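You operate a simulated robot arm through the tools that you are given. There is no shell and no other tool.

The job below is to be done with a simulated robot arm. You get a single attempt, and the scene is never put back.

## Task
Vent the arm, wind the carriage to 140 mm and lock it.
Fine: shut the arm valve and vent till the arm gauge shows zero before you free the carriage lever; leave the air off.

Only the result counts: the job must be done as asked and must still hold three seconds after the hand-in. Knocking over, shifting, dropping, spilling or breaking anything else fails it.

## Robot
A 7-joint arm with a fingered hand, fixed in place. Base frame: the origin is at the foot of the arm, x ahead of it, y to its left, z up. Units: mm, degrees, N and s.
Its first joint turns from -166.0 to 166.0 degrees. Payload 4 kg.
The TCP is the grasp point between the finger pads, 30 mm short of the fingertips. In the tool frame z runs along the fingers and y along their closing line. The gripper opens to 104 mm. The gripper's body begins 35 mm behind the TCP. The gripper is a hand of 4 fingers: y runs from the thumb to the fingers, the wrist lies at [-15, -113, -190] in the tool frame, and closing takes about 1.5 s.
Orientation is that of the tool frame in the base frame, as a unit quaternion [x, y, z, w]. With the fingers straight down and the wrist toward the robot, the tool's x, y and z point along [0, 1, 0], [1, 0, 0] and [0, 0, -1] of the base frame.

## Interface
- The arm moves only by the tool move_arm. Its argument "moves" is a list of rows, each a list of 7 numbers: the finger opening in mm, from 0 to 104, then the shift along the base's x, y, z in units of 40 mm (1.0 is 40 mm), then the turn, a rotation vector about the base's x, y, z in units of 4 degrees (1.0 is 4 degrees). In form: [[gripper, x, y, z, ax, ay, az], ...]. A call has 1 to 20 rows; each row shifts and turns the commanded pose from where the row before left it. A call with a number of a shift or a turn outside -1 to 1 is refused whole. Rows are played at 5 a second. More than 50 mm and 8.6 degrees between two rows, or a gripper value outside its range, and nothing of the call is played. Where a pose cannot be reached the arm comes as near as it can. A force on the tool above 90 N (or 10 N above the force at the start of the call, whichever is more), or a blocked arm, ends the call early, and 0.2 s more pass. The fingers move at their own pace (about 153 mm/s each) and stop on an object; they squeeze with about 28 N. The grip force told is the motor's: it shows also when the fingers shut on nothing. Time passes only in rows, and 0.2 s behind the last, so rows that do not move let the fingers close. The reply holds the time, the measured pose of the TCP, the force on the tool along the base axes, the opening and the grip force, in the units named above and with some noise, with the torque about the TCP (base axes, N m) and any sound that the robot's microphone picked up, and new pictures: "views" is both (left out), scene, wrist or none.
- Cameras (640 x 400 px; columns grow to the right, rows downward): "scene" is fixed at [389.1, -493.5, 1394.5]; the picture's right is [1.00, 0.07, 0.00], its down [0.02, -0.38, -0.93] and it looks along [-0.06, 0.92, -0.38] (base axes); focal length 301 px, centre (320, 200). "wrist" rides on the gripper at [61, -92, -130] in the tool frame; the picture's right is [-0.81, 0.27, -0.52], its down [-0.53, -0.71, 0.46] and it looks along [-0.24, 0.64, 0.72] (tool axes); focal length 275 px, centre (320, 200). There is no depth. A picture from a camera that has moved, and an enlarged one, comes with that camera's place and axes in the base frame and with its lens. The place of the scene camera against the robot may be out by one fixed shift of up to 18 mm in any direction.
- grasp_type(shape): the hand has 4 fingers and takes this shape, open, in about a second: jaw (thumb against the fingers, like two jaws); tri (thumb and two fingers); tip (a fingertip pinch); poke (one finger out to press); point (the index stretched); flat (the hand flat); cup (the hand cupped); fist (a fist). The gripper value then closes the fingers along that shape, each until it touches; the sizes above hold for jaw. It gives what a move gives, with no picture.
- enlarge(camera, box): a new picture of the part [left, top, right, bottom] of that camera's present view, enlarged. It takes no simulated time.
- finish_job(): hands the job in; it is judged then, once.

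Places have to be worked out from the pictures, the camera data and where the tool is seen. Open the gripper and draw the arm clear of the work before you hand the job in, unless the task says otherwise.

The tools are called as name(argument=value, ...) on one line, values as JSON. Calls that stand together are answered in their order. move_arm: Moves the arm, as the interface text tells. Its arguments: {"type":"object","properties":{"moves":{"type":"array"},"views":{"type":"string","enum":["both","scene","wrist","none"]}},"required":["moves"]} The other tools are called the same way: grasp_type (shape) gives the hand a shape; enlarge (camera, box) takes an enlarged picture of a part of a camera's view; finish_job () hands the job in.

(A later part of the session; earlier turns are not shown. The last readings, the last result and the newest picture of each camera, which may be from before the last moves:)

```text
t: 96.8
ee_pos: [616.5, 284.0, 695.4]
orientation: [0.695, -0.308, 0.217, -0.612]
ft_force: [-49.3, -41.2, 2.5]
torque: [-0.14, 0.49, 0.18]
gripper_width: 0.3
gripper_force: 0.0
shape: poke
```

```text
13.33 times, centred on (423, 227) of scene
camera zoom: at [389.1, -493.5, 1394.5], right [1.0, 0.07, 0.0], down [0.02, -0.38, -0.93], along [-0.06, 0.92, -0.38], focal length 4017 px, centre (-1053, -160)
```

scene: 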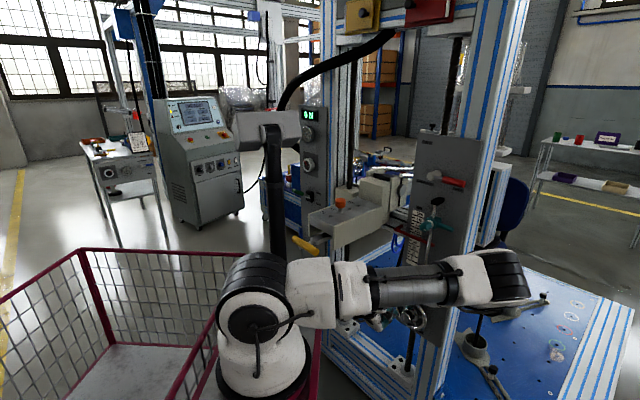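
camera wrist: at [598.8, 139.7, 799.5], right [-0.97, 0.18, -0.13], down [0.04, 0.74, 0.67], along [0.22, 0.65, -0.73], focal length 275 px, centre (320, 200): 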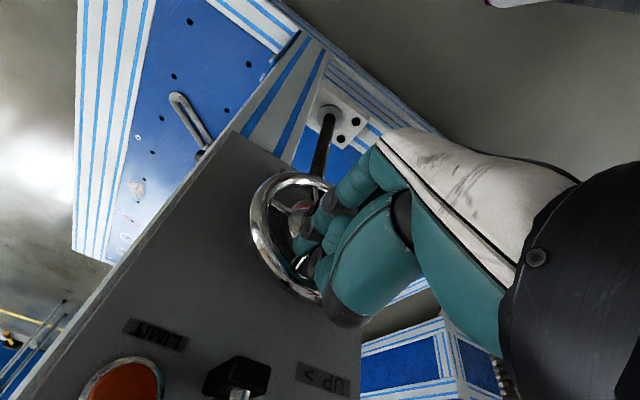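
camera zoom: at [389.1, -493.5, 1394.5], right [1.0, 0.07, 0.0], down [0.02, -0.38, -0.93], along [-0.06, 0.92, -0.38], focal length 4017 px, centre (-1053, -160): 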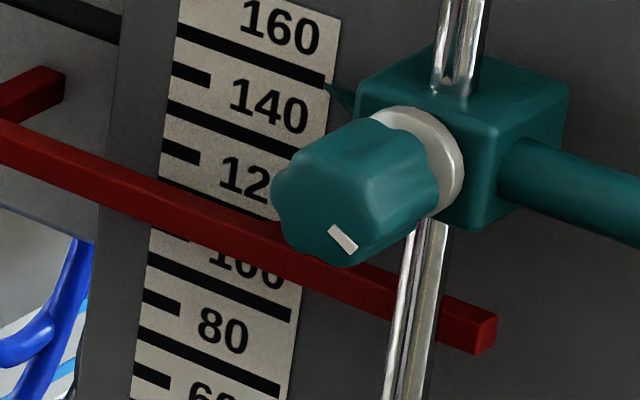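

The pointer has moved up another 14 mm, to an apparent 127. I'll return the finger to the left side and press in again for another, shorter stroke.

move_arm(moves=[[104, -0.345, -0.362, 0, 0, 0, 0], [104, -0.56, 0.536, -0.2, 0, 0, 0], [104, 0, 0, -0.75, 0, 0, 0], [104, 0.276, 0.289, 0, 0, 0, 0], [104, 0.095, 0.1, 0, 0, 0, 0], [104, 0, 0, 0, 0, 0, 0]], views="none")

enlarge(camera="wrist", box=[200, 180, 360, 320])

enlarge(camera="scene", box=[408, 205, 438, 235])

```text
t: 98.2
ee_pos: [596.6, 303.7, 656.9]
orientation: [0.696, -0.308, 0.217, -0.611]
ft_force: [-29.6, -48.9, 2.0]
torque: [-0.16, 0.04, -0.22]
gripper_width: 0.0
gripper_force: 0.0
shape: poke
```

```text
2.86 times, centred on (280, 250) of wrist
camera zoom: at [566.4, 173.5, 763.7], right [-0.98, 0.18, -0.13], down [0.05, 0.74, 0.67], along [0.21, 0.65, -0.73], focal length 786 px, centre (434, 57)
```

zoom: 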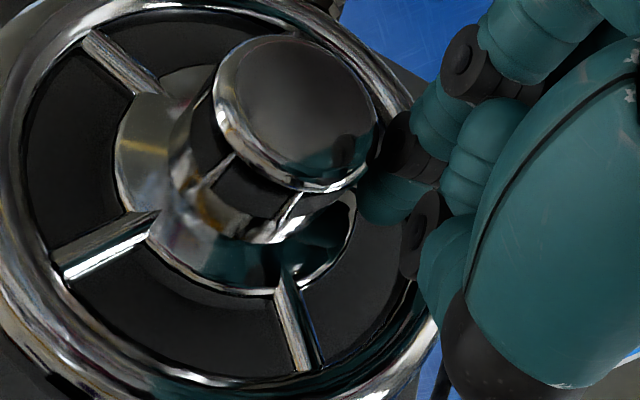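

```text
13.33 times, centred on (423, 220) of scene
camera zoom: at [389.1, -493.5, 1394.5], right [1.0, 0.07, 0.0], down [0.02, -0.38, -0.93], along [-0.06, 0.92, -0.38], focal length 4017 px, centre (-1053, -67)
```

zoom: 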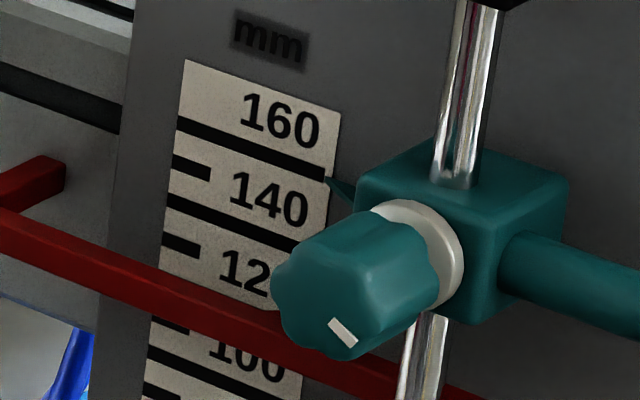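

There's solid contact again (57 N) and the apparent reading is about 128. I'll drag about 80° of arc for roughly 12 mm more, then check.

move_arm(moves=[[104, -0.03, -0.031, 0, 0, 0, 0], [104, 0.014, -0.014, 0.1875, 0, 0, 0], [104, 0.042, -0.04, 0.1775, 0, 0, 0], [104, 0.069, -0.066, 0.1625, 0, 0, 0], [104, 0.09, -0.086, 0.14, 0, 0, 0], [104, 0.11, -0.105, 0.11, 0, 0, 0], [104, 0.125, -0.119, 0.0775, 0, 0, 0], [104, 0, 0, 0, 0, 0, 0]], views="none")

enlarge(camera="scene", box=[405, 200, 435, 230])

enlarge(camera="scene", box=[380, 190, 460, 340])

```text
t: 100.0
ee_pos: [614.6, 286.0, 693.8]
orientation: [0.696, -0.308, 0.216, -0.612]
ft_force: [-49.8, -42.6, 2.0]
torque: [-0.21, 0.52, 0.11]
gripper_width: 0.0
gripper_force: 0.1
shape: poke
```

```text
13.33 times, centred on (420, 215) of scene
camera zoom: at [389.1, -493.5, 1394.5], right [1.0, 0.07, 0.0], down [0.02, -0.38, -0.93], along [-0.06, 0.92, -0.38], focal length 4017 px, centre (-1013, 0)
```

zoom: 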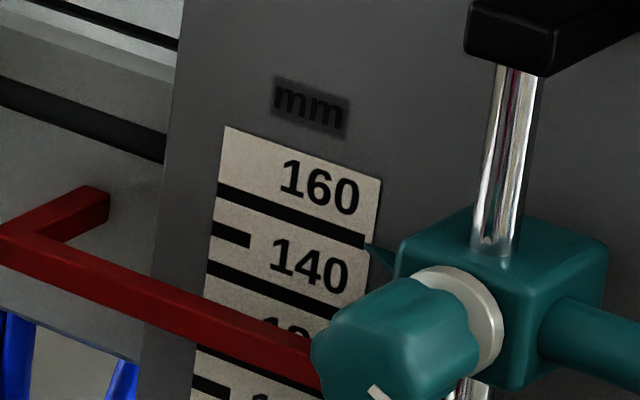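

```text
2.67 times, centred on (420, 265) of scene
camera zoom: at [389.1, -493.5, 1394.5], right [1.0, 0.07, 0.0], down [0.02, -0.38, -0.93], along [-0.06, 0.92, -0.38], focal length 803 px, centre (53, 27)
```

zoom: 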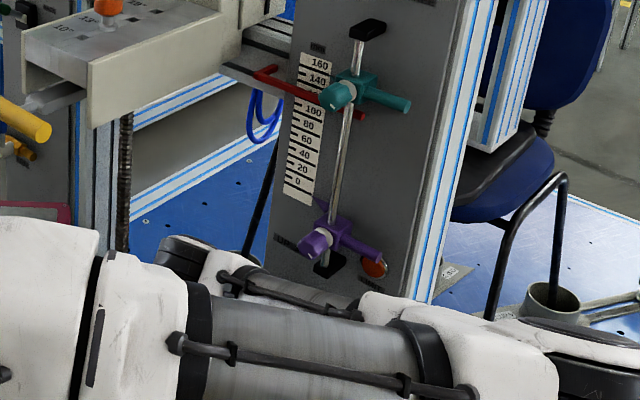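

The apparent reading is about 136. To read it without parallax I'll back out and raise the hand so the wrist camera looks nearly level at the pointer and scale.

move_arm(moves=[[104, -0.345, -0.362, 0, 0, 0, 0], [104, -0.345, -0.362, 0.3, 0, 0, 0], [104, -0.255, 0.13, 0.98, 0, 0, 0], [104, -0.255, 0.13, 0.98, 0, 0, 0], [104, -0.255, 0.13, 0.98, 0, 0, 0], [104, -0.255, 0.13, 0.98, 0, 0, 0], [104, -0.255, 0.13, 0.98, 0, 0, 0], [104, 0, 0, 0, 0, 0, 0]])

enlarge(camera="wrist", box=[250, 330, 370, 400])

```text
t: 101.8
ee_pos: [541.8, 289.7, 900.7]
orientation: [0.694, -0.309, 0.22, -0.612]
ft_force: [-0.6, 0.7, 0.8]
torque: [-0.04, 0.01, 0.04]
gripper_width: 0.0
gripper_force: 0.0
shape: poke
out of reach, approached as far as the arm can: row 6
camera wrist: at [511.2, 159.4, 1006.1], right [-0.98, 0.18, -0.13], down [0.04, 0.74, 0.67], along [0.22, 0.65, -0.73], focal length 275 px, centre (320, 200)
```

scene: 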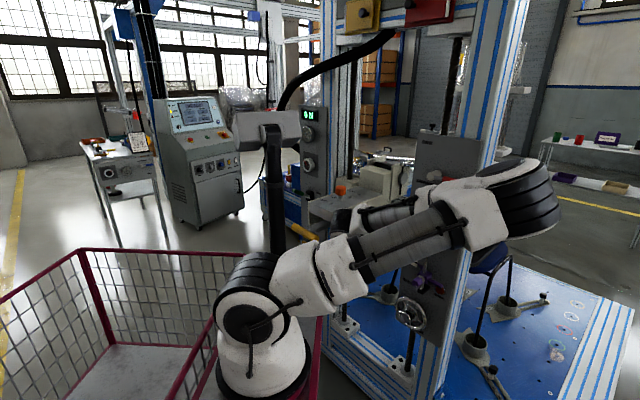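
wrist: 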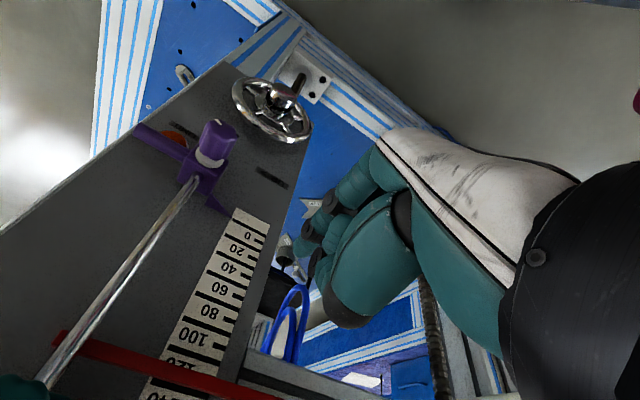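

```text
5.33 times, centred on (310, 365) of wrist
camera zoom: at [511.2, 159.4, 1006.1], right [-0.98, 0.18, -0.13], down [0.04, 0.74, 0.67], along [0.22, 0.65, -0.73], focal length 1468 px, centre (373, -680)
```

zoom: 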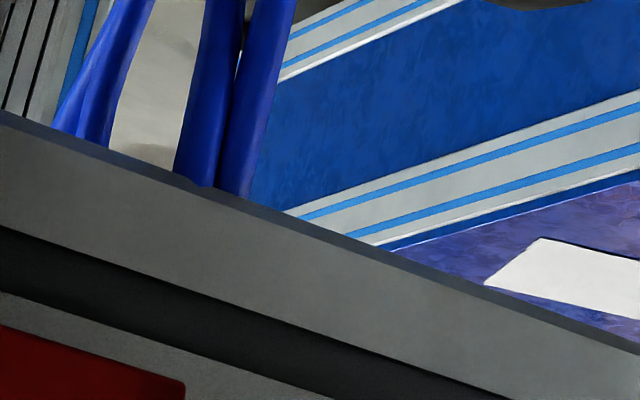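

The scale and red bar are at the lower left of the wrist picture. I'll zoom in there.

enlarge(camera="wrist", box=[100, 310, 260, 400])

enlarge(camera="wrist", box=[130, 340, 210, 400])

enlarge(camera="scene", box=[400, 190, 440, 230])

```text
4.00 times, centred on (180, 355) of wrist
camera zoom: at [511.2, 159.4, 1006.1], right [-0.98, 0.18, -0.13], down [0.04, 0.74, 0.67], along [0.22, 0.65, -0.73], focal length 1101 px, centre (880, -420)
```

zoom: 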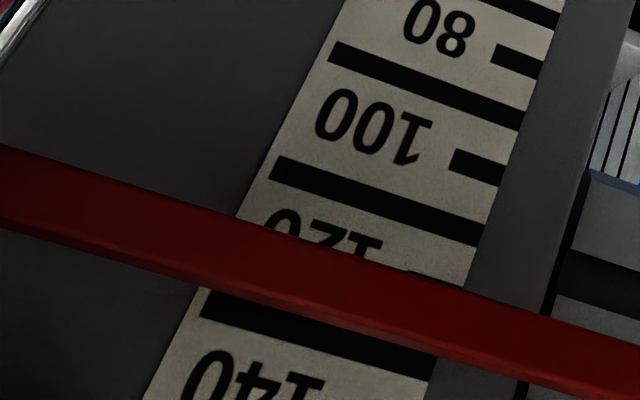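

```text
6.67 times, centred on (170, 370) of wrist
camera zoom: at [511.2, 159.4, 1006.1], right [-0.98, 0.18, -0.13], down [0.04, 0.74, 0.67], along [0.22, 0.65, -0.73], focal length 1835 px, centre (1320, -933)
```

zoom: 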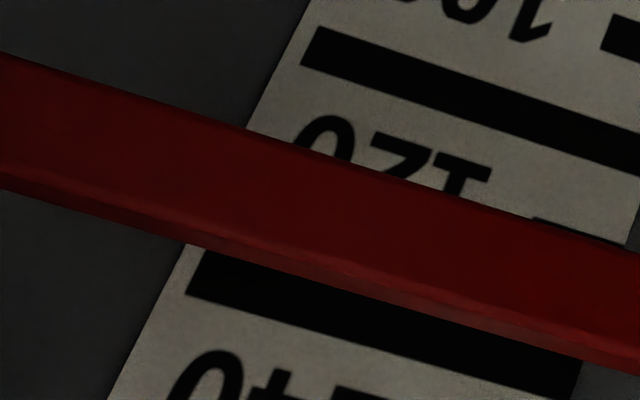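

```text
10.00 times, centred on (420, 210) of scene
camera zoom: at [389.1, -493.5, 1394.5], right [1.0, 0.07, 0.0], down [0.02, -0.38, -0.93], along [-0.06, 0.92, -0.38], focal length 3012 px, centre (-680, 100)
```

zoom: 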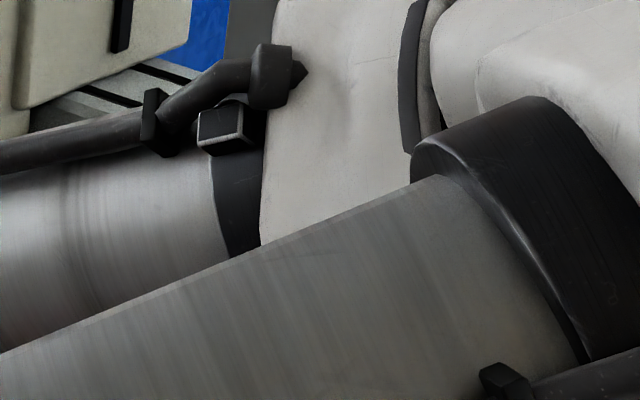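

From this level view the bar's centre is just under the 140 line, and both views put the carriage at about 136 mm. I need about 4 mm more, so I'll go back down to the wheel's upper left for a small stroke.

move_arm(moves=[[104, 0.1, -0.05, -0.95, 0, 0, 0], [104, 0.15, -0.02, -0.95, 0, 0, 0], [104, 0.2, 0, -0.95, 0, 0, 0], [104, 0.2, 0, -0.95, 0, 0, 0], [104, 0.2, 0, -0.95, 0, 0, 0], [104, 0.2, 0, -0.98, 0, 0, 0], [104, 0, 0, 0, 0, 0, 0]], views="none")

enlarge(camera="wrist", box=[200, 180, 360, 320])

```text
t: 103.4
ee_pos: [584.1, 285.7, 669.3]
orientation: [0.694, -0.308, 0.22, -0.613]
ft_force: [-0.3, -0.3, 0.1]
torque: [0.0, 0.02, -0.03]
gripper_width: 0.0
gripper_force: 0.2
shape: poke
```

```text
2.86 times, centred on (280, 250) of wrist
camera zoom: at [553.1, 155.2, 777.4], right [-0.98, 0.18, -0.13], down [0.04, 0.74, 0.67], along [0.22, 0.65, -0.73], focal length 786 px, centre (434, 57)
```

zoom: 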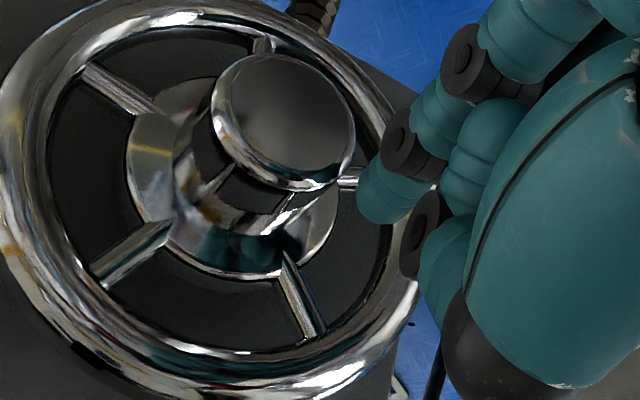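

I'm aligned at the upper left of the wheel. I'll press in and drag about 30°, then check the pointer.

move_arm(moves=[[104, 0.207, 0.217, 0, 0, 0, 0], [104, 0.164, 0.172, 0, 0, 0, 0], [104, 0, 0, 0, 0, 0, 0], [104, 0.051, -0.048, 0.13, 0, 0, 0], [104, 0.066, -0.063, 0.1175, 0, 0, 0], [104, 0.08, -0.076, 0.1, 0, 0, 0], [104, 0, 0, 0, 0, 0, 0]], views="none")

enlarge(camera="scene", box=[405, 200, 435, 230])

enlarge(camera="wrist", box=[200, 180, 360, 320])

```text
t: 105.0
ee_pos: [603.9, 293.5, 684.7]
orientation: [0.694, -0.308, 0.218, -0.613]
ft_force: [-10.2, -6.4, 1.0]
torque: [-0.02, 0.0, 0.21]
gripper_width: 0.2
gripper_force: 0.1
shape: poke
```

```text
13.33 times, centred on (420, 215) of scene
camera zoom: at [389.1, -493.5, 1394.5], right [1.0, 0.07, 0.0], down [0.02, -0.38, -0.93], along [-0.06, 0.92, -0.38], focal length 4017 px, centre (-1013, 0)
```

zoom: 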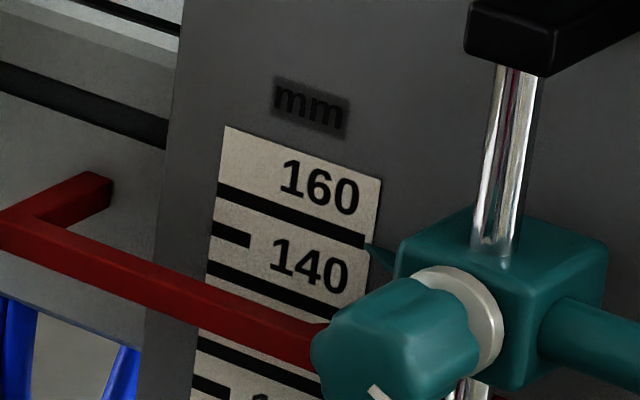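

```text
2.86 times, centred on (280, 250) of wrist
camera zoom: at [573.9, 163.6, 790.9], right [-0.98, 0.18, -0.13], down [0.04, 0.74, 0.67], along [0.22, 0.65, -0.73], focal length 786 px, centre (434, 57)
```

zoom: 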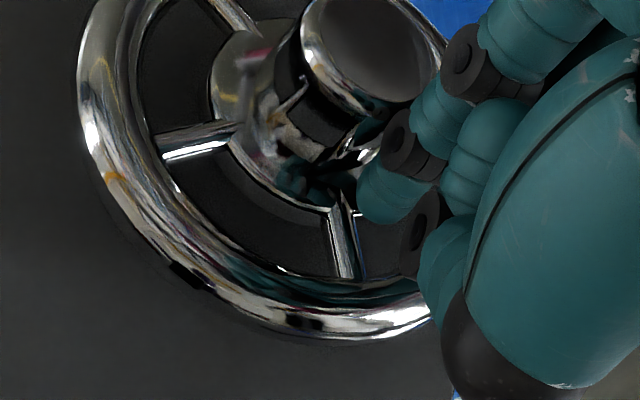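

By tracking the carriage in the scene images it has risen about 39.4 mm from about 100, so it's near 139.5 mm. I'll back out and go up to look at the pointer tooth from above with the wrist camera.

move_arm(moves=[[104, -0.345, -0.362, 0, 0, 0, 0], [104, -0.345, -0.362, 0.3, 0, 0, 0], [104, -0.19, 0.18, 0.95, 0, 0, 0], [104, -0.19, 0.18, 0.95, 0, 0, 0], [104, -0.19, 0.18, 0.95, 0, 0, 0], [104, -0.19, 0.18, 0.95, 0, 0, 0], [104, 0, 0, 0.95, 0, 0, 0], [104, -0.2, -0.21, 0.95, 0, 0, 0], [104, -0.2, -0.21, 0.95, 0, 0, 0], [104, 0, 0, 0.95, 0, 0, 0], [104, 0, 0, 0, 0, 0, 0]])

enlarge(camera="wrist", box=[100, 240, 300, 400])

```text
t: 107.4
ee_pos: [537.5, 286.4, 1002.0]
orientation: [0.694, -0.307, 0.218, -0.613]
ft_force: [1.0, -0.8, -0.2]
torque: [0.0, -0.03, 0.0]
gripper_width: 0.0
gripper_force: 0.0
shape: poke
out of reach, approached as far as the arm can: row 8, 9
camera wrist: at [507.7, 154.7, 1108.3], right [-0.98, 0.18, -0.13], down [0.04, 0.74, 0.67], along [0.22, 0.65, -0.73], focal length 275 px, centre (320, 200)
```

scene: 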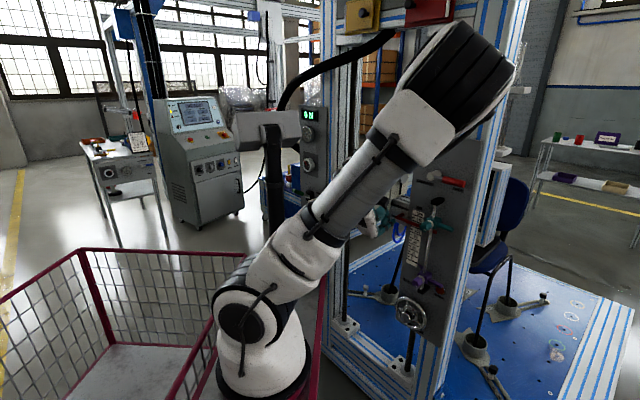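
wrist: 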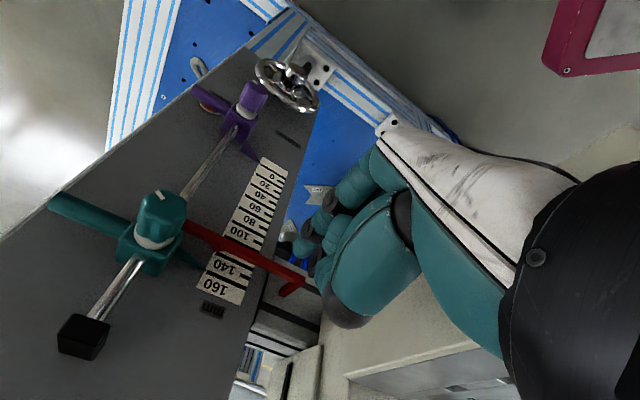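

```text
2.50 times, centred on (200, 320) of wrist
camera zoom: at [507.7, 154.7, 1108.3], right [-0.98, 0.18, -0.13], down [0.04, 0.74, 0.67], along [0.22, 0.65, -0.73], focal length 688 px, centre (620, -100)
```

zoom: 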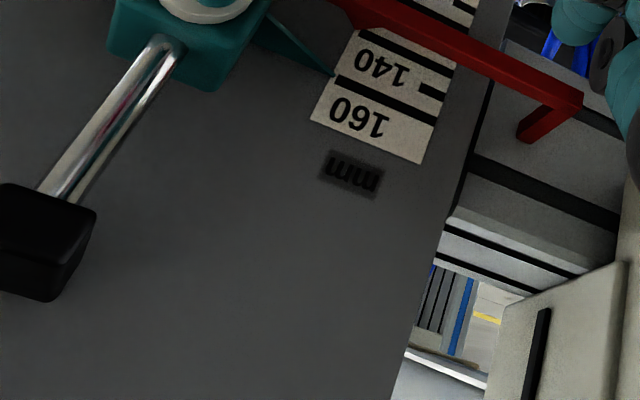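

Now the pointer and scale are visible from above. I'll zoom in on the tooth area.

enlarge(camera="wrist", box=[180, 215, 260, 285])

enlarge(camera="wrist", box=[190, 225, 230, 260])

enlarge(camera="scene", box=[405, 200, 435, 230])

```text
5.71 times, centred on (220, 250) of wrist
camera zoom: at [507.7, 154.7, 1108.3], right [-0.98, 0.18, -0.13], down [0.04, 0.74, 0.67], along [0.22, 0.65, -0.73], focal length 1573 px, centre (891, -86)
```

zoom: 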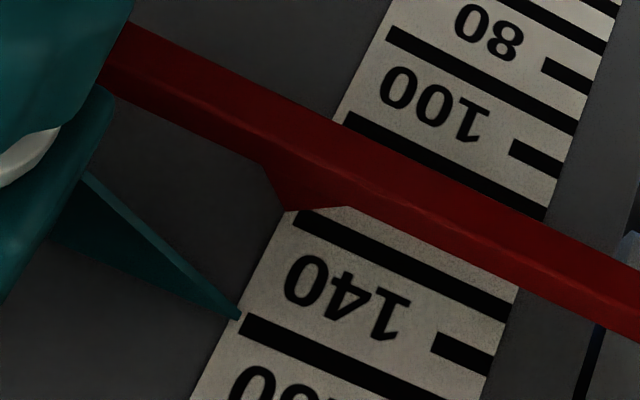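

```text
11.43 times, centred on (210, 242) of wrist
camera zoom: at [507.7, 154.7, 1108.3], right [-0.98, 0.18, -0.13], down [0.04, 0.74, 0.67], along [0.22, 0.65, -0.73], focal length 3146 px, centre (1577, -286)
```

zoom: 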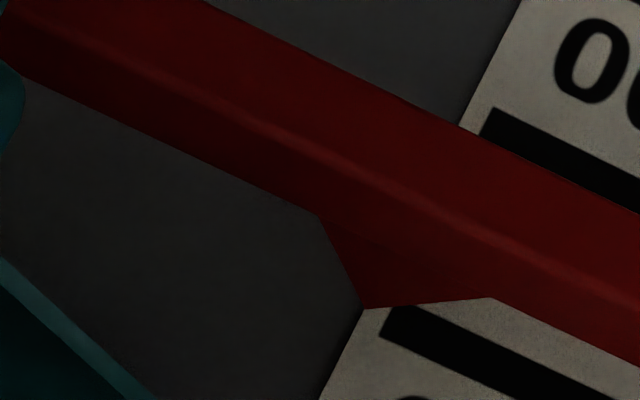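

```text
13.33 times, centred on (420, 215) of scene
camera zoom: at [389.1, -493.5, 1394.5], right [1.0, 0.07, 0.0], down [0.02, -0.38, -0.93], along [-0.06, 0.92, -0.38], focal length 4017 px, centre (-1013, 0)
```

zoom: 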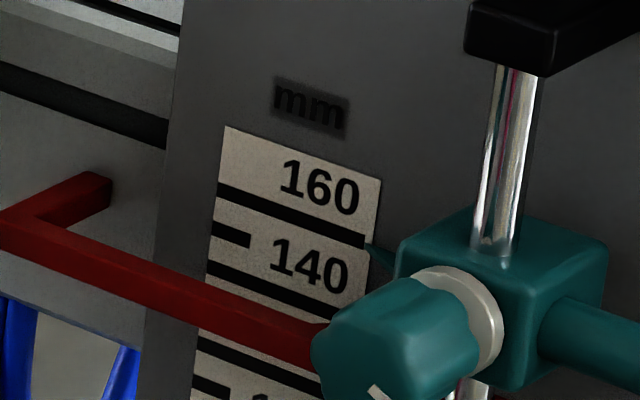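

Seen from above, the tooth tip sits level with the 140 line. With the image-tracked rise of 39.4 mm from 100, I take the carriage to be at 140 within about half a millimetre. Now I'll lock it: close the hand as a pusher and move up and right to below the red lever's handle.

grasp_type(shape="jaw")

move_arm(moves=[[0, 0, 0, 0.9, 0, 0, 0], [0, 0, 0, 0.9, 0, 0, 0], [0, 0, 0, 0.9, 0, 0, 0], [0, 0.6, -0.573, 0, 0, 0, 0], [0, 0.6, -0.573, 0, 0, 0, 0], [0, 0.6, -0.573, 0, 0, 0, 0], [0, 0.6, -0.573, 0, 0, 0, 0], [0, 0, 0, 0, 0, 0, 0]])

enlarge(camera="wrist", box=[180, 180, 400, 400])

```text
t: 108.3
ee_pos: [538.9, 285.7, 1001.6]
orientation: [0.694, -0.308, 0.219, -0.613]
ft_force: [0.3, 0.7, 0.3]
torque: [-0.01, -0.01, 0.03]
gripper_width: 104.0
gripper_force: 0.1
shape: jaw
```

```text
t: 110.1
ee_pos: [633.1, 195.7, 1109.2]
orientation: [0.694, -0.308, 0.219, -0.612]
ft_force: [0.5, -0.7, 0.2]
torque: [0.04, 0.03, 0.0]
gripper_width: 0.1
gripper_force: 28.4
shape: jaw
camera wrist: at [602.5, 64.9, 1215.3], right [-0.98, 0.18, -0.13], down [0.04, 0.74, 0.67], along [0.22, 0.65, -0.73], focal length 275 px, centre (320, 200)
```

scene: 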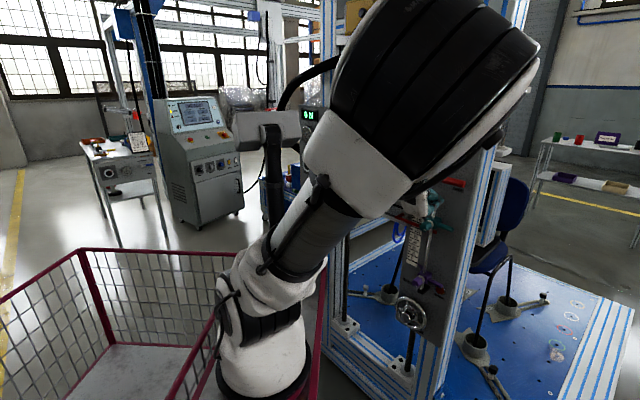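
wrist: 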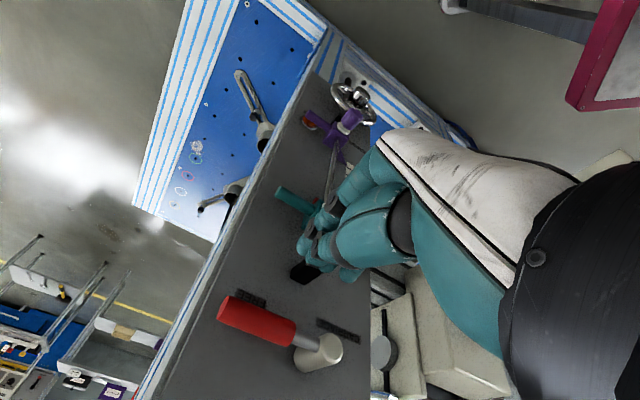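

```text
1.82 times, centred on (290, 290) of wrist
camera zoom: at [602.5, 64.9, 1215.3], right [-0.98, 0.18, -0.13], down [0.04, 0.74, 0.67], along [0.22, 0.65, -0.73], focal length 500 px, centre (374, 36)
```

zoom: 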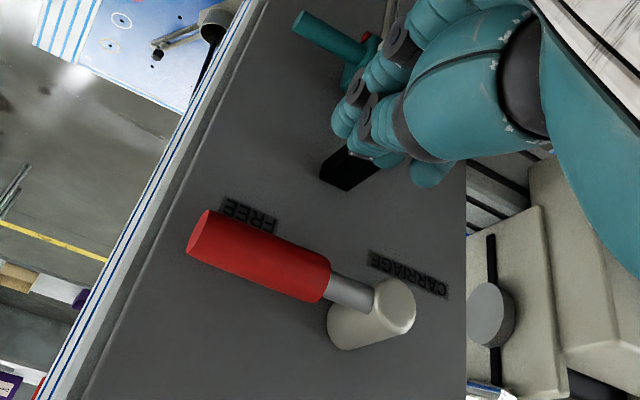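

The red lever lies at z≈1138 from a≈300 to 352, and my closed fingers are left of and below it. I'll shift right and down a little, then slide in underneath its grip.

move_arm(moves=[[0, 0.226, -0.216, -0.3, 0, 0, 0], [0, 0.4, 0.42, 0, 0, 0, 0], [0, 0.4, 0.42, 0, 0, 0, 0], [0, 0.34, 0.355, 0, 0, 0, 0], [0, 0, 0, 0, 0, 0, 0]], views="wrist")

enlarge(camera="wrist", box=[200, 140, 400, 340])

```text
t: 111.3
ee_pos: [686.4, 235.2, 1099.3]
orientation: [0.694, -0.308, 0.219, -0.613]
ft_force: [0.2, 1.1, 0.9]
torque: [0.03, 0.01, 0.01]
gripper_width: 0.0
gripper_force: 27.8
shape: jaw
camera wrist: at [655.4, 103.7, 1205.4], right [-0.98, 0.18, -0.13], down [0.04, 0.74, 0.67], along [0.22, 0.65, -0.73], focal length 275 px, centre (320, 200)
```

wrist: 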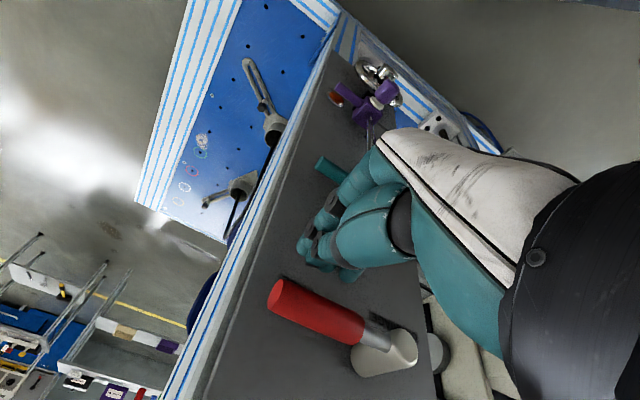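

```text
2.00 times, centred on (300, 240) of wrist
camera zoom: at [655.4, 103.7, 1205.4], right [-0.98, 0.18, -0.13], down [0.04, 0.74, 0.67], along [0.22, 0.65, -0.73], focal length 551 px, centre (360, 120)
```

zoom: 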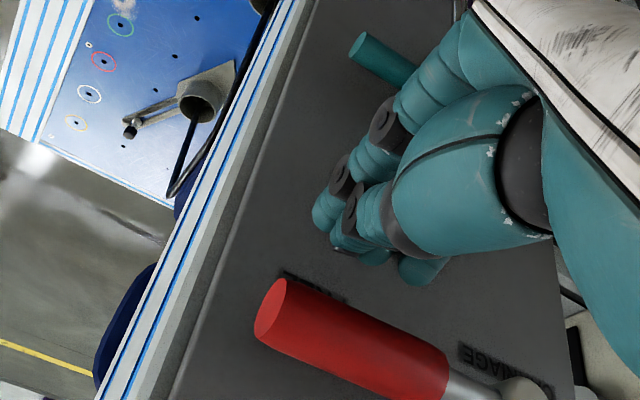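

The fingers are under the grip with about 16 mm clearance. I'll lift in small steps to swing the lever up along its arc.

move_arm(moves=[[0, 0.042, -0.04, 0.21, 0, 0, 0], [0, 0, 0, 0.21, 0, 0, 0], [0, 0, 0, 0.22, 0, 0, 0], [0, 0, 0, 0.22, 0, 0, 0], [0, -0.029, 0.028, 0.2375, 0, 0, 0], [0, -0.029, 0.028, 0.2375, 0, 0, 0], [0, 0, 0, 0, 0, 0, 0]], views="wrist")

enlarge(camera="wrist", box=[200, 160, 400, 360])

```text
t: 112.9
ee_pos: [686.5, 234.6, 1151.2]
orientation: [0.694, -0.307, 0.219, -0.613]
ft_force: [1.7, 0.6, -1.8]
torque: [-0.08, 0.02, -0.02]
gripper_width: 0.1
gripper_force: 27.9
shape: jaw
camera wrist: at [655.8, 104.0, 1258.4], right [-0.98, 0.18, -0.13], down [0.04, 0.74, 0.67], along [0.22, 0.65, -0.73], focal length 275 px, centre (320, 200)
```

wrist: 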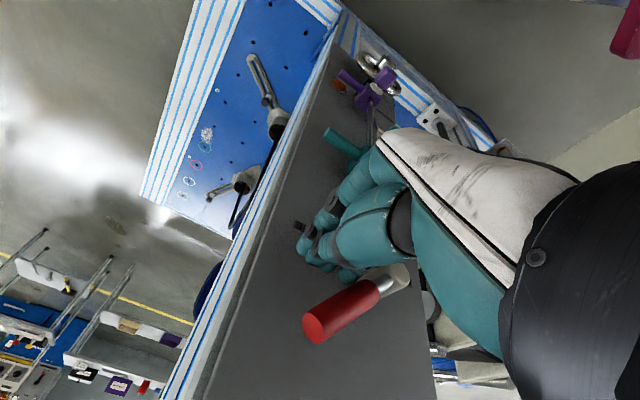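

```text
2.00 times, centred on (300, 260) of wrist
camera zoom: at [655.8, 104.0, 1258.4], right [-0.98, 0.18, -0.13], down [0.04, 0.74, 0.67], along [0.22, 0.65, -0.73], focal length 551 px, centre (360, 80)
```

zoom: 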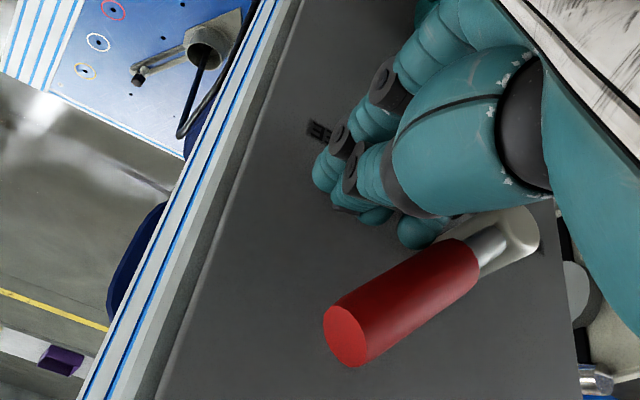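

The lever is about 45° up and moves freely. I'll continue up and left toward vertical.

move_arm(moves=[[0, -0.108, 0.104, 0.2375, 0, 0, 0], [0, -0.108, 0.104, 0.225, 0, 0, 0], [0, -0.118, 0.112, 0.125, 0, 0, 0], [0, -0.118, 0.112, 0.125, 0, 0, 0], [0, -0.137, 0.131, 0.05, 0, 0, 0], [0, -0.137, 0.131, 0.05, 0, 0, 0], [0, 0, 0, 0, 0, 0, 0]], views="wrist")

enlarge(camera="wrist", box=[200, 180, 420, 400])

```text
t: 114.5
ee_pos: [664.4, 255.9, 1181.5]
orientation: [0.694, -0.314, 0.223, -0.609]
ft_force: [49.6, -45.5, -3.8]
torque: [-0.12, 0.02, -1.21]
gripper_width: 0.0
gripper_force: 28.8
shape: jaw
camera wrist: at [632.5, 126.4, 1288.3], right [-0.97, 0.19, -0.13], down [0.06, 0.74, 0.67], along [0.23, 0.64, -0.73], focal length 275 px, centre (320, 200)
```

wrist: 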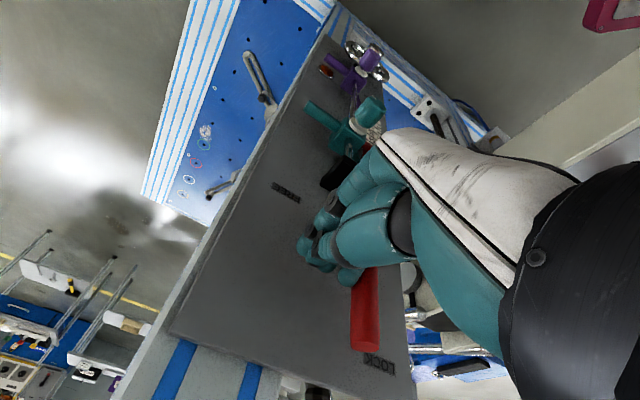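

```text
1.82 times, centred on (310, 290) of wrist
camera zoom: at [632.5, 126.4, 1288.3], right [-0.97, 0.19, -0.13], down [0.06, 0.74, 0.67], along [0.23, 0.64, -0.73], focal length 500 px, centre (338, 36)
```

zoom: 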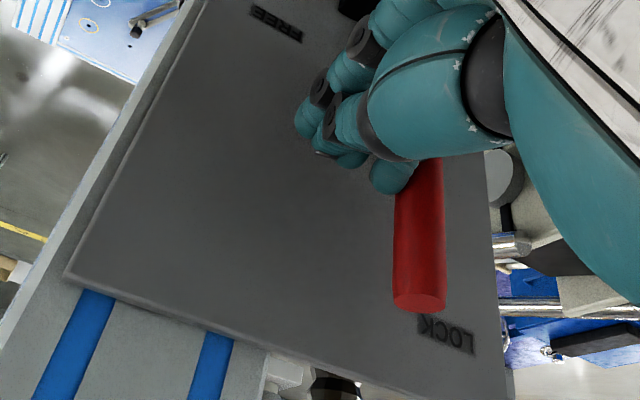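

The lever is back up at LOCK and pressing its stop with about 67 N. I'll ease off to the right, back away from the panel and check everything.

move_arm(moves=[[0, 0.25, -0.24, 0, 0, 0, 0], [0, 0.1, -0.1, 0, 0, 0, 0], [0, -0.4, -0.42, 0, 0, 0, 0], [0, -0.4, -0.42, 0, 0, 0, 0], [0, -0.4, -0.42, 0.2, 0, 0, 0], [0, 0, 0, 0, 0, 0, 0]])

enlarge(camera="wrist", box=[200, 180, 420, 400])

enlarge(camera="scene", box=[390, 110, 480, 260])

```text
t: 115.9
ee_pos: [624.2, 197.3, 1193.5]
orientation: [0.694, -0.308, 0.219, -0.613]
ft_force: [-0.2, -0.6, 0.6]
torque: [0.0, 0.0, -0.03]
gripper_width: 0.0
gripper_force: 28.0
shape: jaw
camera wrist: at [592.8, 67.6, 1298.7], right [-0.98, 0.18, -0.13], down [0.04, 0.74, 0.67], along [0.22, 0.65, -0.73], focal length 275 px, centre (320, 200)
```

scene: 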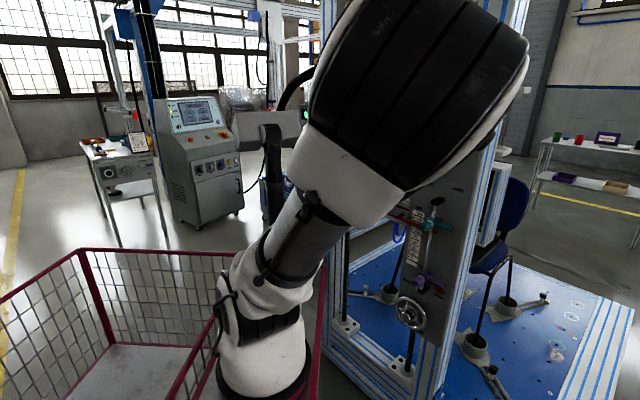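
wrist: 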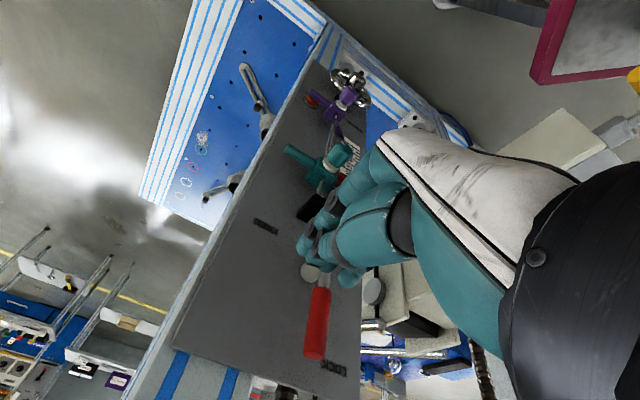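

```text
1.82 times, centred on (310, 290) of wrist
camera zoom: at [592.8, 67.6, 1298.7], right [-0.98, 0.18, -0.13], down [0.04, 0.74, 0.67], along [0.22, 0.65, -0.73], focal length 500 px, centre (338, 36)
```

zoom: 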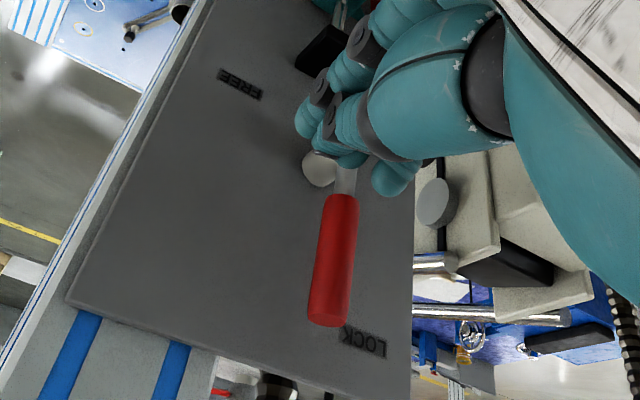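

```text
2.67 times, centred on (435, 185) of scene
camera zoom: at [389.1, -493.5, 1394.5], right [1.0, 0.07, 0.0], down [0.02, -0.38, -0.93], along [-0.06, 0.92, -0.38], focal length 803 px, centre (13, 240)
```

zoom: 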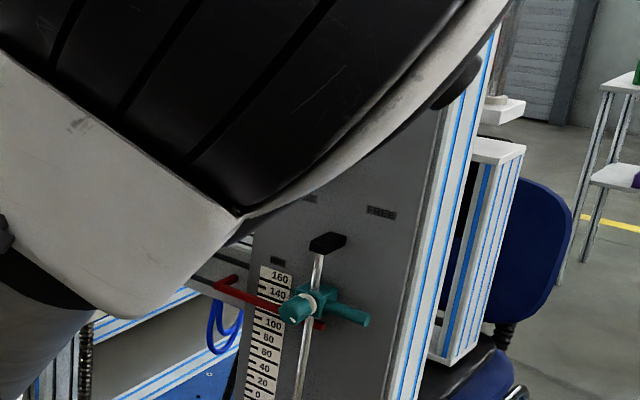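

The lever stands at LOCK. I'll open the hand and draw the arm further back and up, so I can check the pointer, the lever and the left panel one last time.

move_arm(moves=[[104, -0.4, -0.42, 0.4, 0, 0, 0], [104, -0.4, -0.42, 0.6, 0, 0, 0], [104, -0.4, -0.42, 0.6, 0, 0, 0], [104, -0.4, -0.42, 0.7, 0, 0, 0], [104, -0.3, -0.31, 0.8, 0, 0, 0], [104, -0.3, -0.31, 0.8, 0, 0, 0], [104, 0, 0, 0, 0, 0, 0], [104, 0, 0, 0, 0, 0, 0]])

enlarge(camera="scene", box=[390, 110, 480, 260])

enlarge(camera="scene", box=[405, 200, 435, 230])

enlarge(camera="scene", box=[290, 100, 350, 260])

```text
t: 117.7
ee_pos: [574.4, 123.8, 1301.3]
orientation: [0.694, -0.308, 0.219, -0.612]
ft_force: [0.1, -0.2, -0.2]
torque: [0.02, 0.0, 0.0]
gripper_width: 103.9
gripper_force: 0.1
shape: jaw
out of reach, approached as far as the arm can: row 5, 6
camera wrist: at [543.3, -7.4, 1407.1], right [-0.98, 0.18, -0.13], down [0.04, 0.74, 0.67], along [0.22, 0.65, -0.73], focal length 275 px, centre (320, 200)
```

scene: 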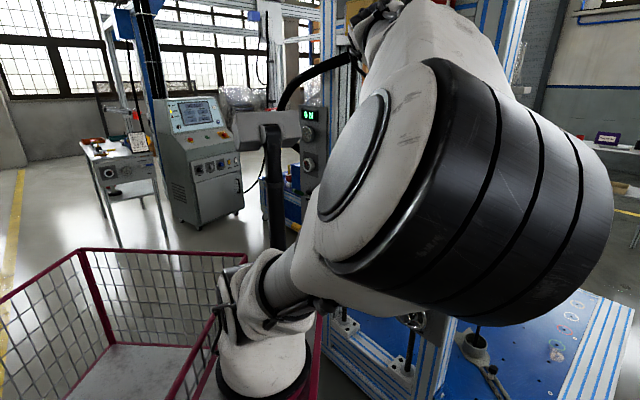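
wrist: 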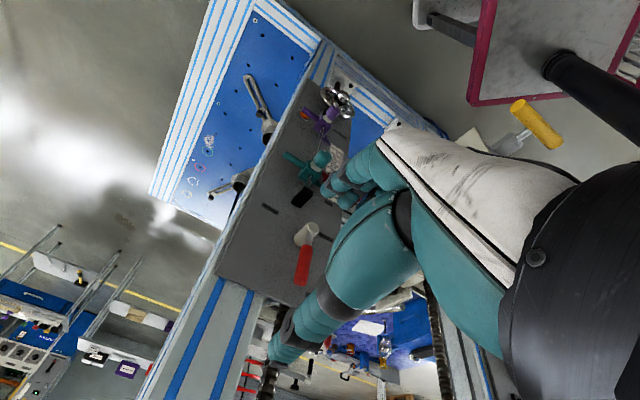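

```text
2.67 times, centred on (435, 185) of scene
camera zoom: at [389.1, -493.5, 1394.5], right [1.0, 0.07, 0.0], down [0.02, -0.38, -0.93], along [-0.06, 0.92, -0.38], focal length 803 px, centre (13, 240)
```

zoom: 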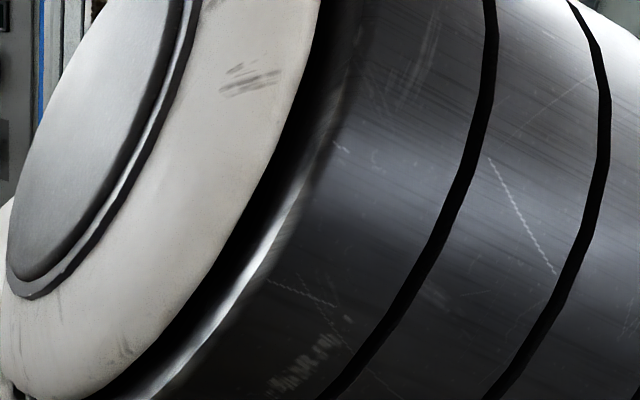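

```text
13.33 times, centred on (420, 215) of scene
camera zoom: at [389.1, -493.5, 1394.5], right [1.0, 0.07, 0.0], down [0.02, -0.38, -0.93], along [-0.06, 0.92, -0.38], focal length 4017 px, centre (-1013, 0)
```

zoom: 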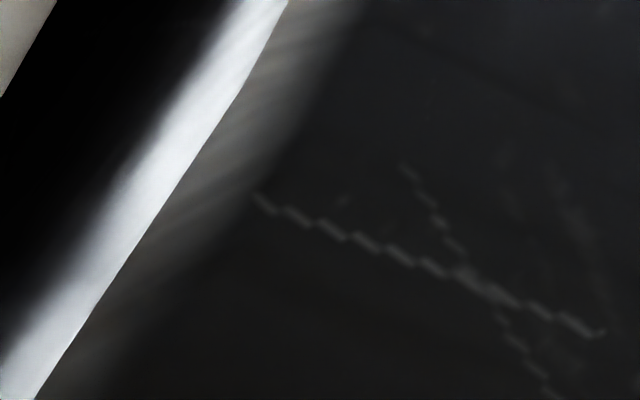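

```text
2.50 times, centred on (320, 180) of scene
camera zoom: at [389.1, -493.5, 1394.5], right [1.0, 0.07, 0.0], down [0.02, -0.38, -0.93], along [-0.06, 0.92, -0.38], focal length 753 px, centre (320, 250)
```

zoom: 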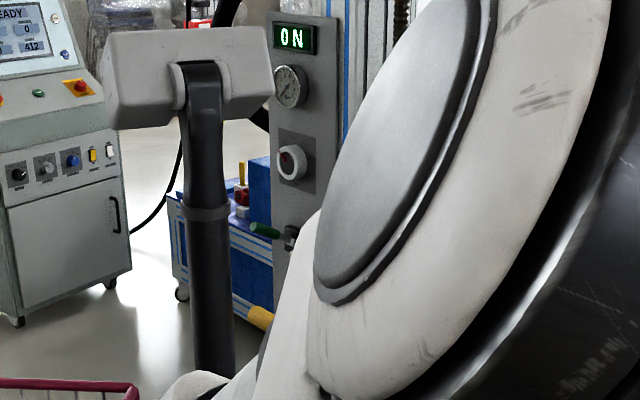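

The elbow blocks the scene view, but the wrist camera sees the right panel. I'll zoom there on the lever and the pointer.

enlarge(camera="wrist", box=[230, 80, 350, 300])

enlarge(camera="wrist", box=[305, 130, 365, 190])

enlarge(camera="scene", box=[303, 125, 317, 139])

```text
1.82 times, centred on (290, 190) of wrist
camera zoom: at [543.3, -7.4, 1407.1], right [-0.98, 0.18, -0.13], down [0.04, 0.74, 0.67], along [0.22, 0.65, -0.73], focal length 500 px, centre (374, 218)
```

zoom: 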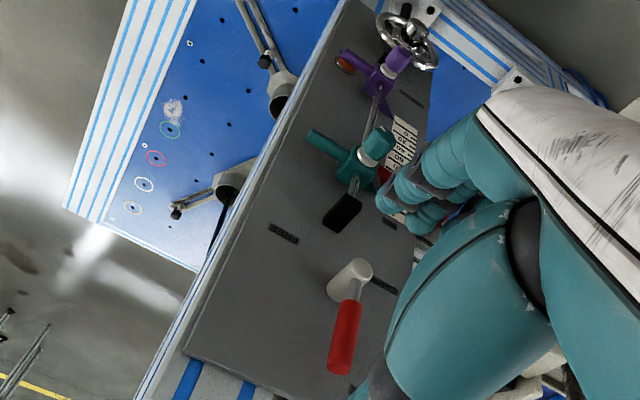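

```text
6.67 times, centred on (335, 160) of wrist
camera zoom: at [543.3, -7.4, 1407.1], right [-0.98, 0.18, -0.13], down [0.04, 0.74, 0.67], along [0.22, 0.65, -0.73], focal length 1835 px, centre (220, 467)
```

zoom: 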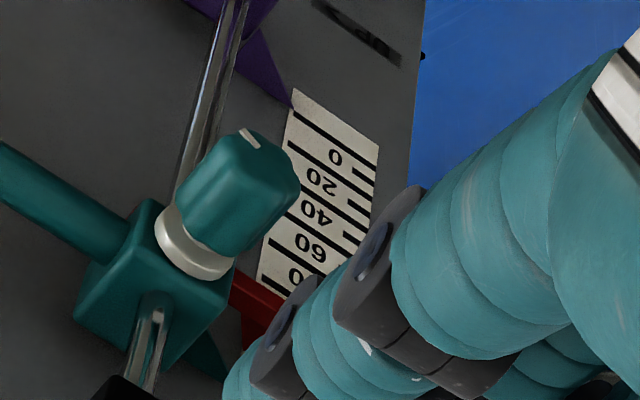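

```text
16.00 times, centred on (310, 132) of scene
camera zoom: at [389.1, -493.5, 1394.5], right [1.0, 0.07, 0.0], down [0.02, -0.38, -0.93], along [-0.06, 0.92, -0.38], focal length 4820 px, centre (480, 1288)
```

zoom: 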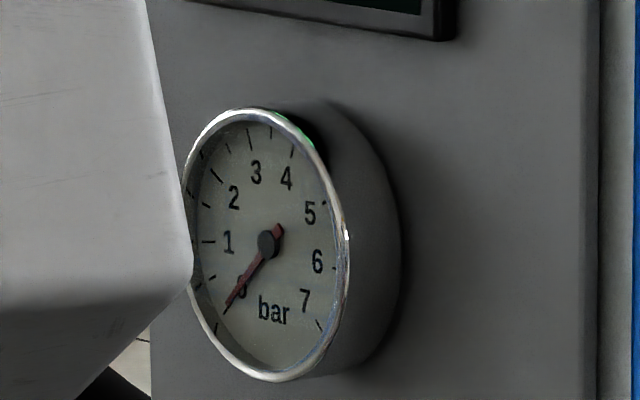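

The gauge stays at zero and the lever is at LOCK; my fingers just hide the pointer. I'll shift the hand sideways to see the pointer once more.

move_arm(moves=[[104, -0.54, 0.52, 0, 0, 0, 0], [104, -0.54, 0.52, 0, 0, 0, 0], [104, -0.54, 0.52, 0, 0, 0, 0], [104, 0, 0, 0, 0, 0, 0]])

enlarge(camera="wrist", box=[240, 130, 310, 200])

enlarge(camera="scene", box=[405, 200, 435, 230])

```text
t: 118.7
ee_pos: [513.0, 187.9, 1299.6]
orientation: [0.694, -0.308, 0.22, -0.613]
ft_force: [0.1, 0.8, 0.3]
torque: [-0.01, 0.0, -0.02]
gripper_width: 103.8
gripper_force: 0.0
shape: jaw
out of reach, approached as far as the arm can: row 1
camera wrist: at [482.0, 57.3, 1405.2], right [-0.98, 0.18, -0.13], down [0.04, 0.74, 0.67], along [0.22, 0.65, -0.73], focal length 275 px, centre (320, 200)
```

scene: 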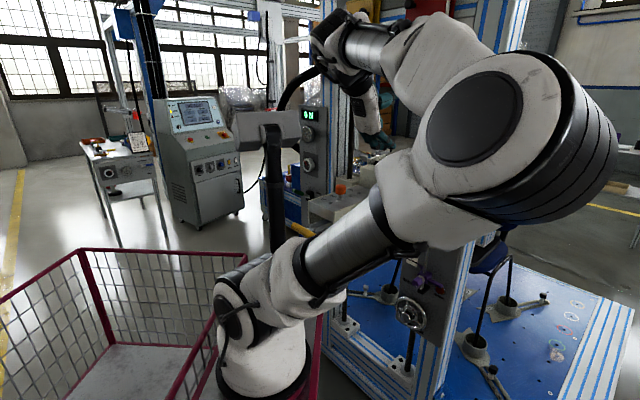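
wrist: 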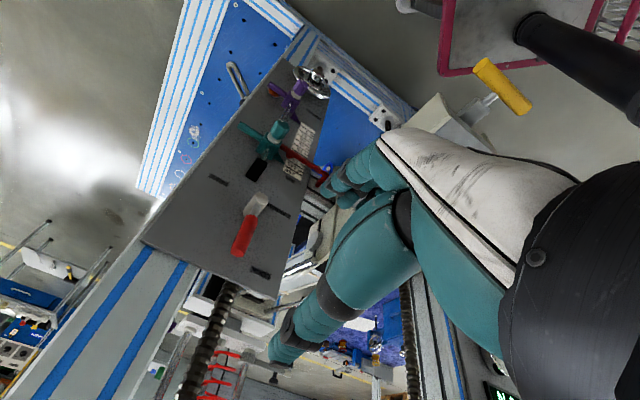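

```text
5.71 times, centred on (275, 165) of wrist
camera zoom: at [482.0, 57.3, 1405.2], right [-0.98, 0.18, -0.13], down [0.04, 0.74, 0.67], along [0.22, 0.65, -0.73], focal length 1573 px, centre (577, 400)
```

zoom: 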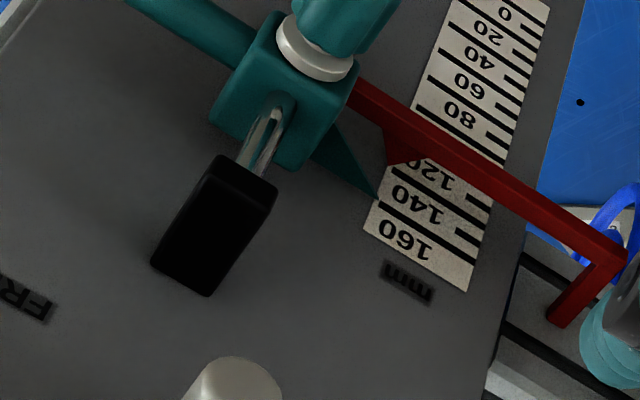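

```text
13.33 times, centred on (420, 215) of scene
camera zoom: at [389.1, -493.5, 1394.5], right [1.0, 0.07, 0.0], down [0.02, -0.38, -0.93], along [-0.06, 0.92, -0.38], focal length 4017 px, centre (-1013, 0)
```

zoom: 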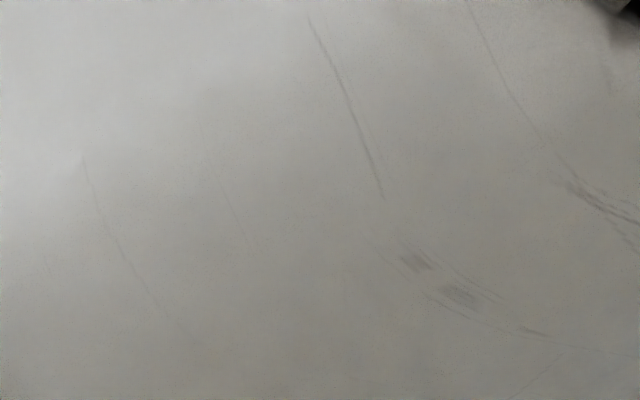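

This steeper view can tell me how far the tooth stands off the scale. I'll zoom in on the tooth.

enlarge(camera="wrist", box=[270, 145, 310, 180])

enlarge(camera="wrist", box=[278, 150, 298, 170])

enlarge(camera="wrist", box=[285, 105, 315, 135])

```text
11.43 times, centred on (290, 162) of wrist
camera zoom: at [482.0, 57.3, 1405.2], right [-0.98, 0.18, -0.13], down [0.04, 0.74, 0.67], along [0.22, 0.65, -0.73], focal length 3146 px, centre (663, 629)
```

zoom: 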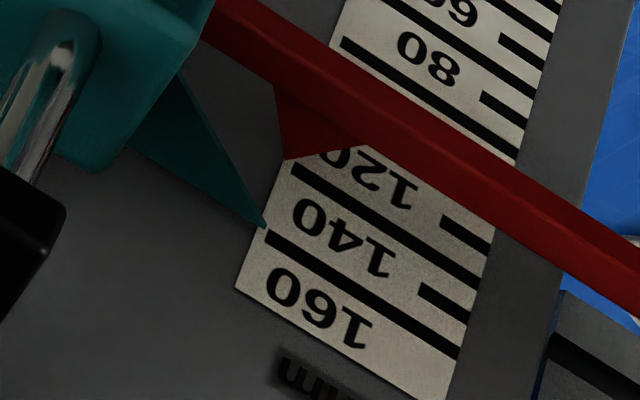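

```text
16.00 times, centred on (288, 160) of wrist
camera zoom: at [482.0, 57.3, 1405.2], right [-0.98, 0.18, -0.13], down [0.04, 0.74, 0.67], along [0.22, 0.65, -0.73], focal length 4404 px, centre (832, 840)
```

zoom: 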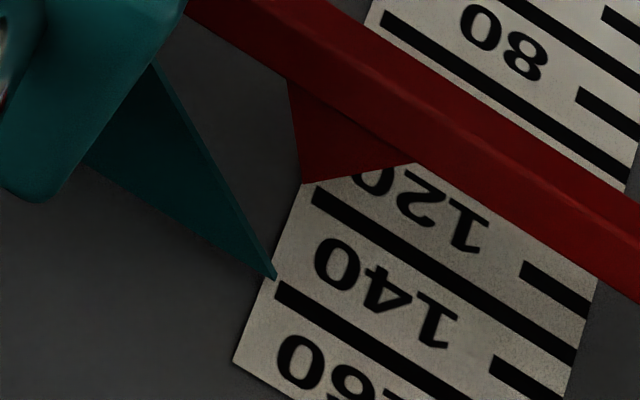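

```text
13.33 times, centred on (300, 120) of wrist
camera zoom: at [482.0, 57.3, 1405.2], right [-0.98, 0.18, -0.13], down [0.04, 0.74, 0.67], along [0.22, 0.65, -0.73], focal length 3670 px, centre (587, 1267)
```

zoom: 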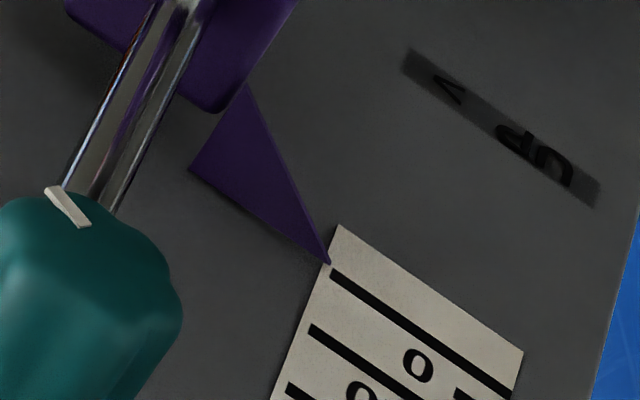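

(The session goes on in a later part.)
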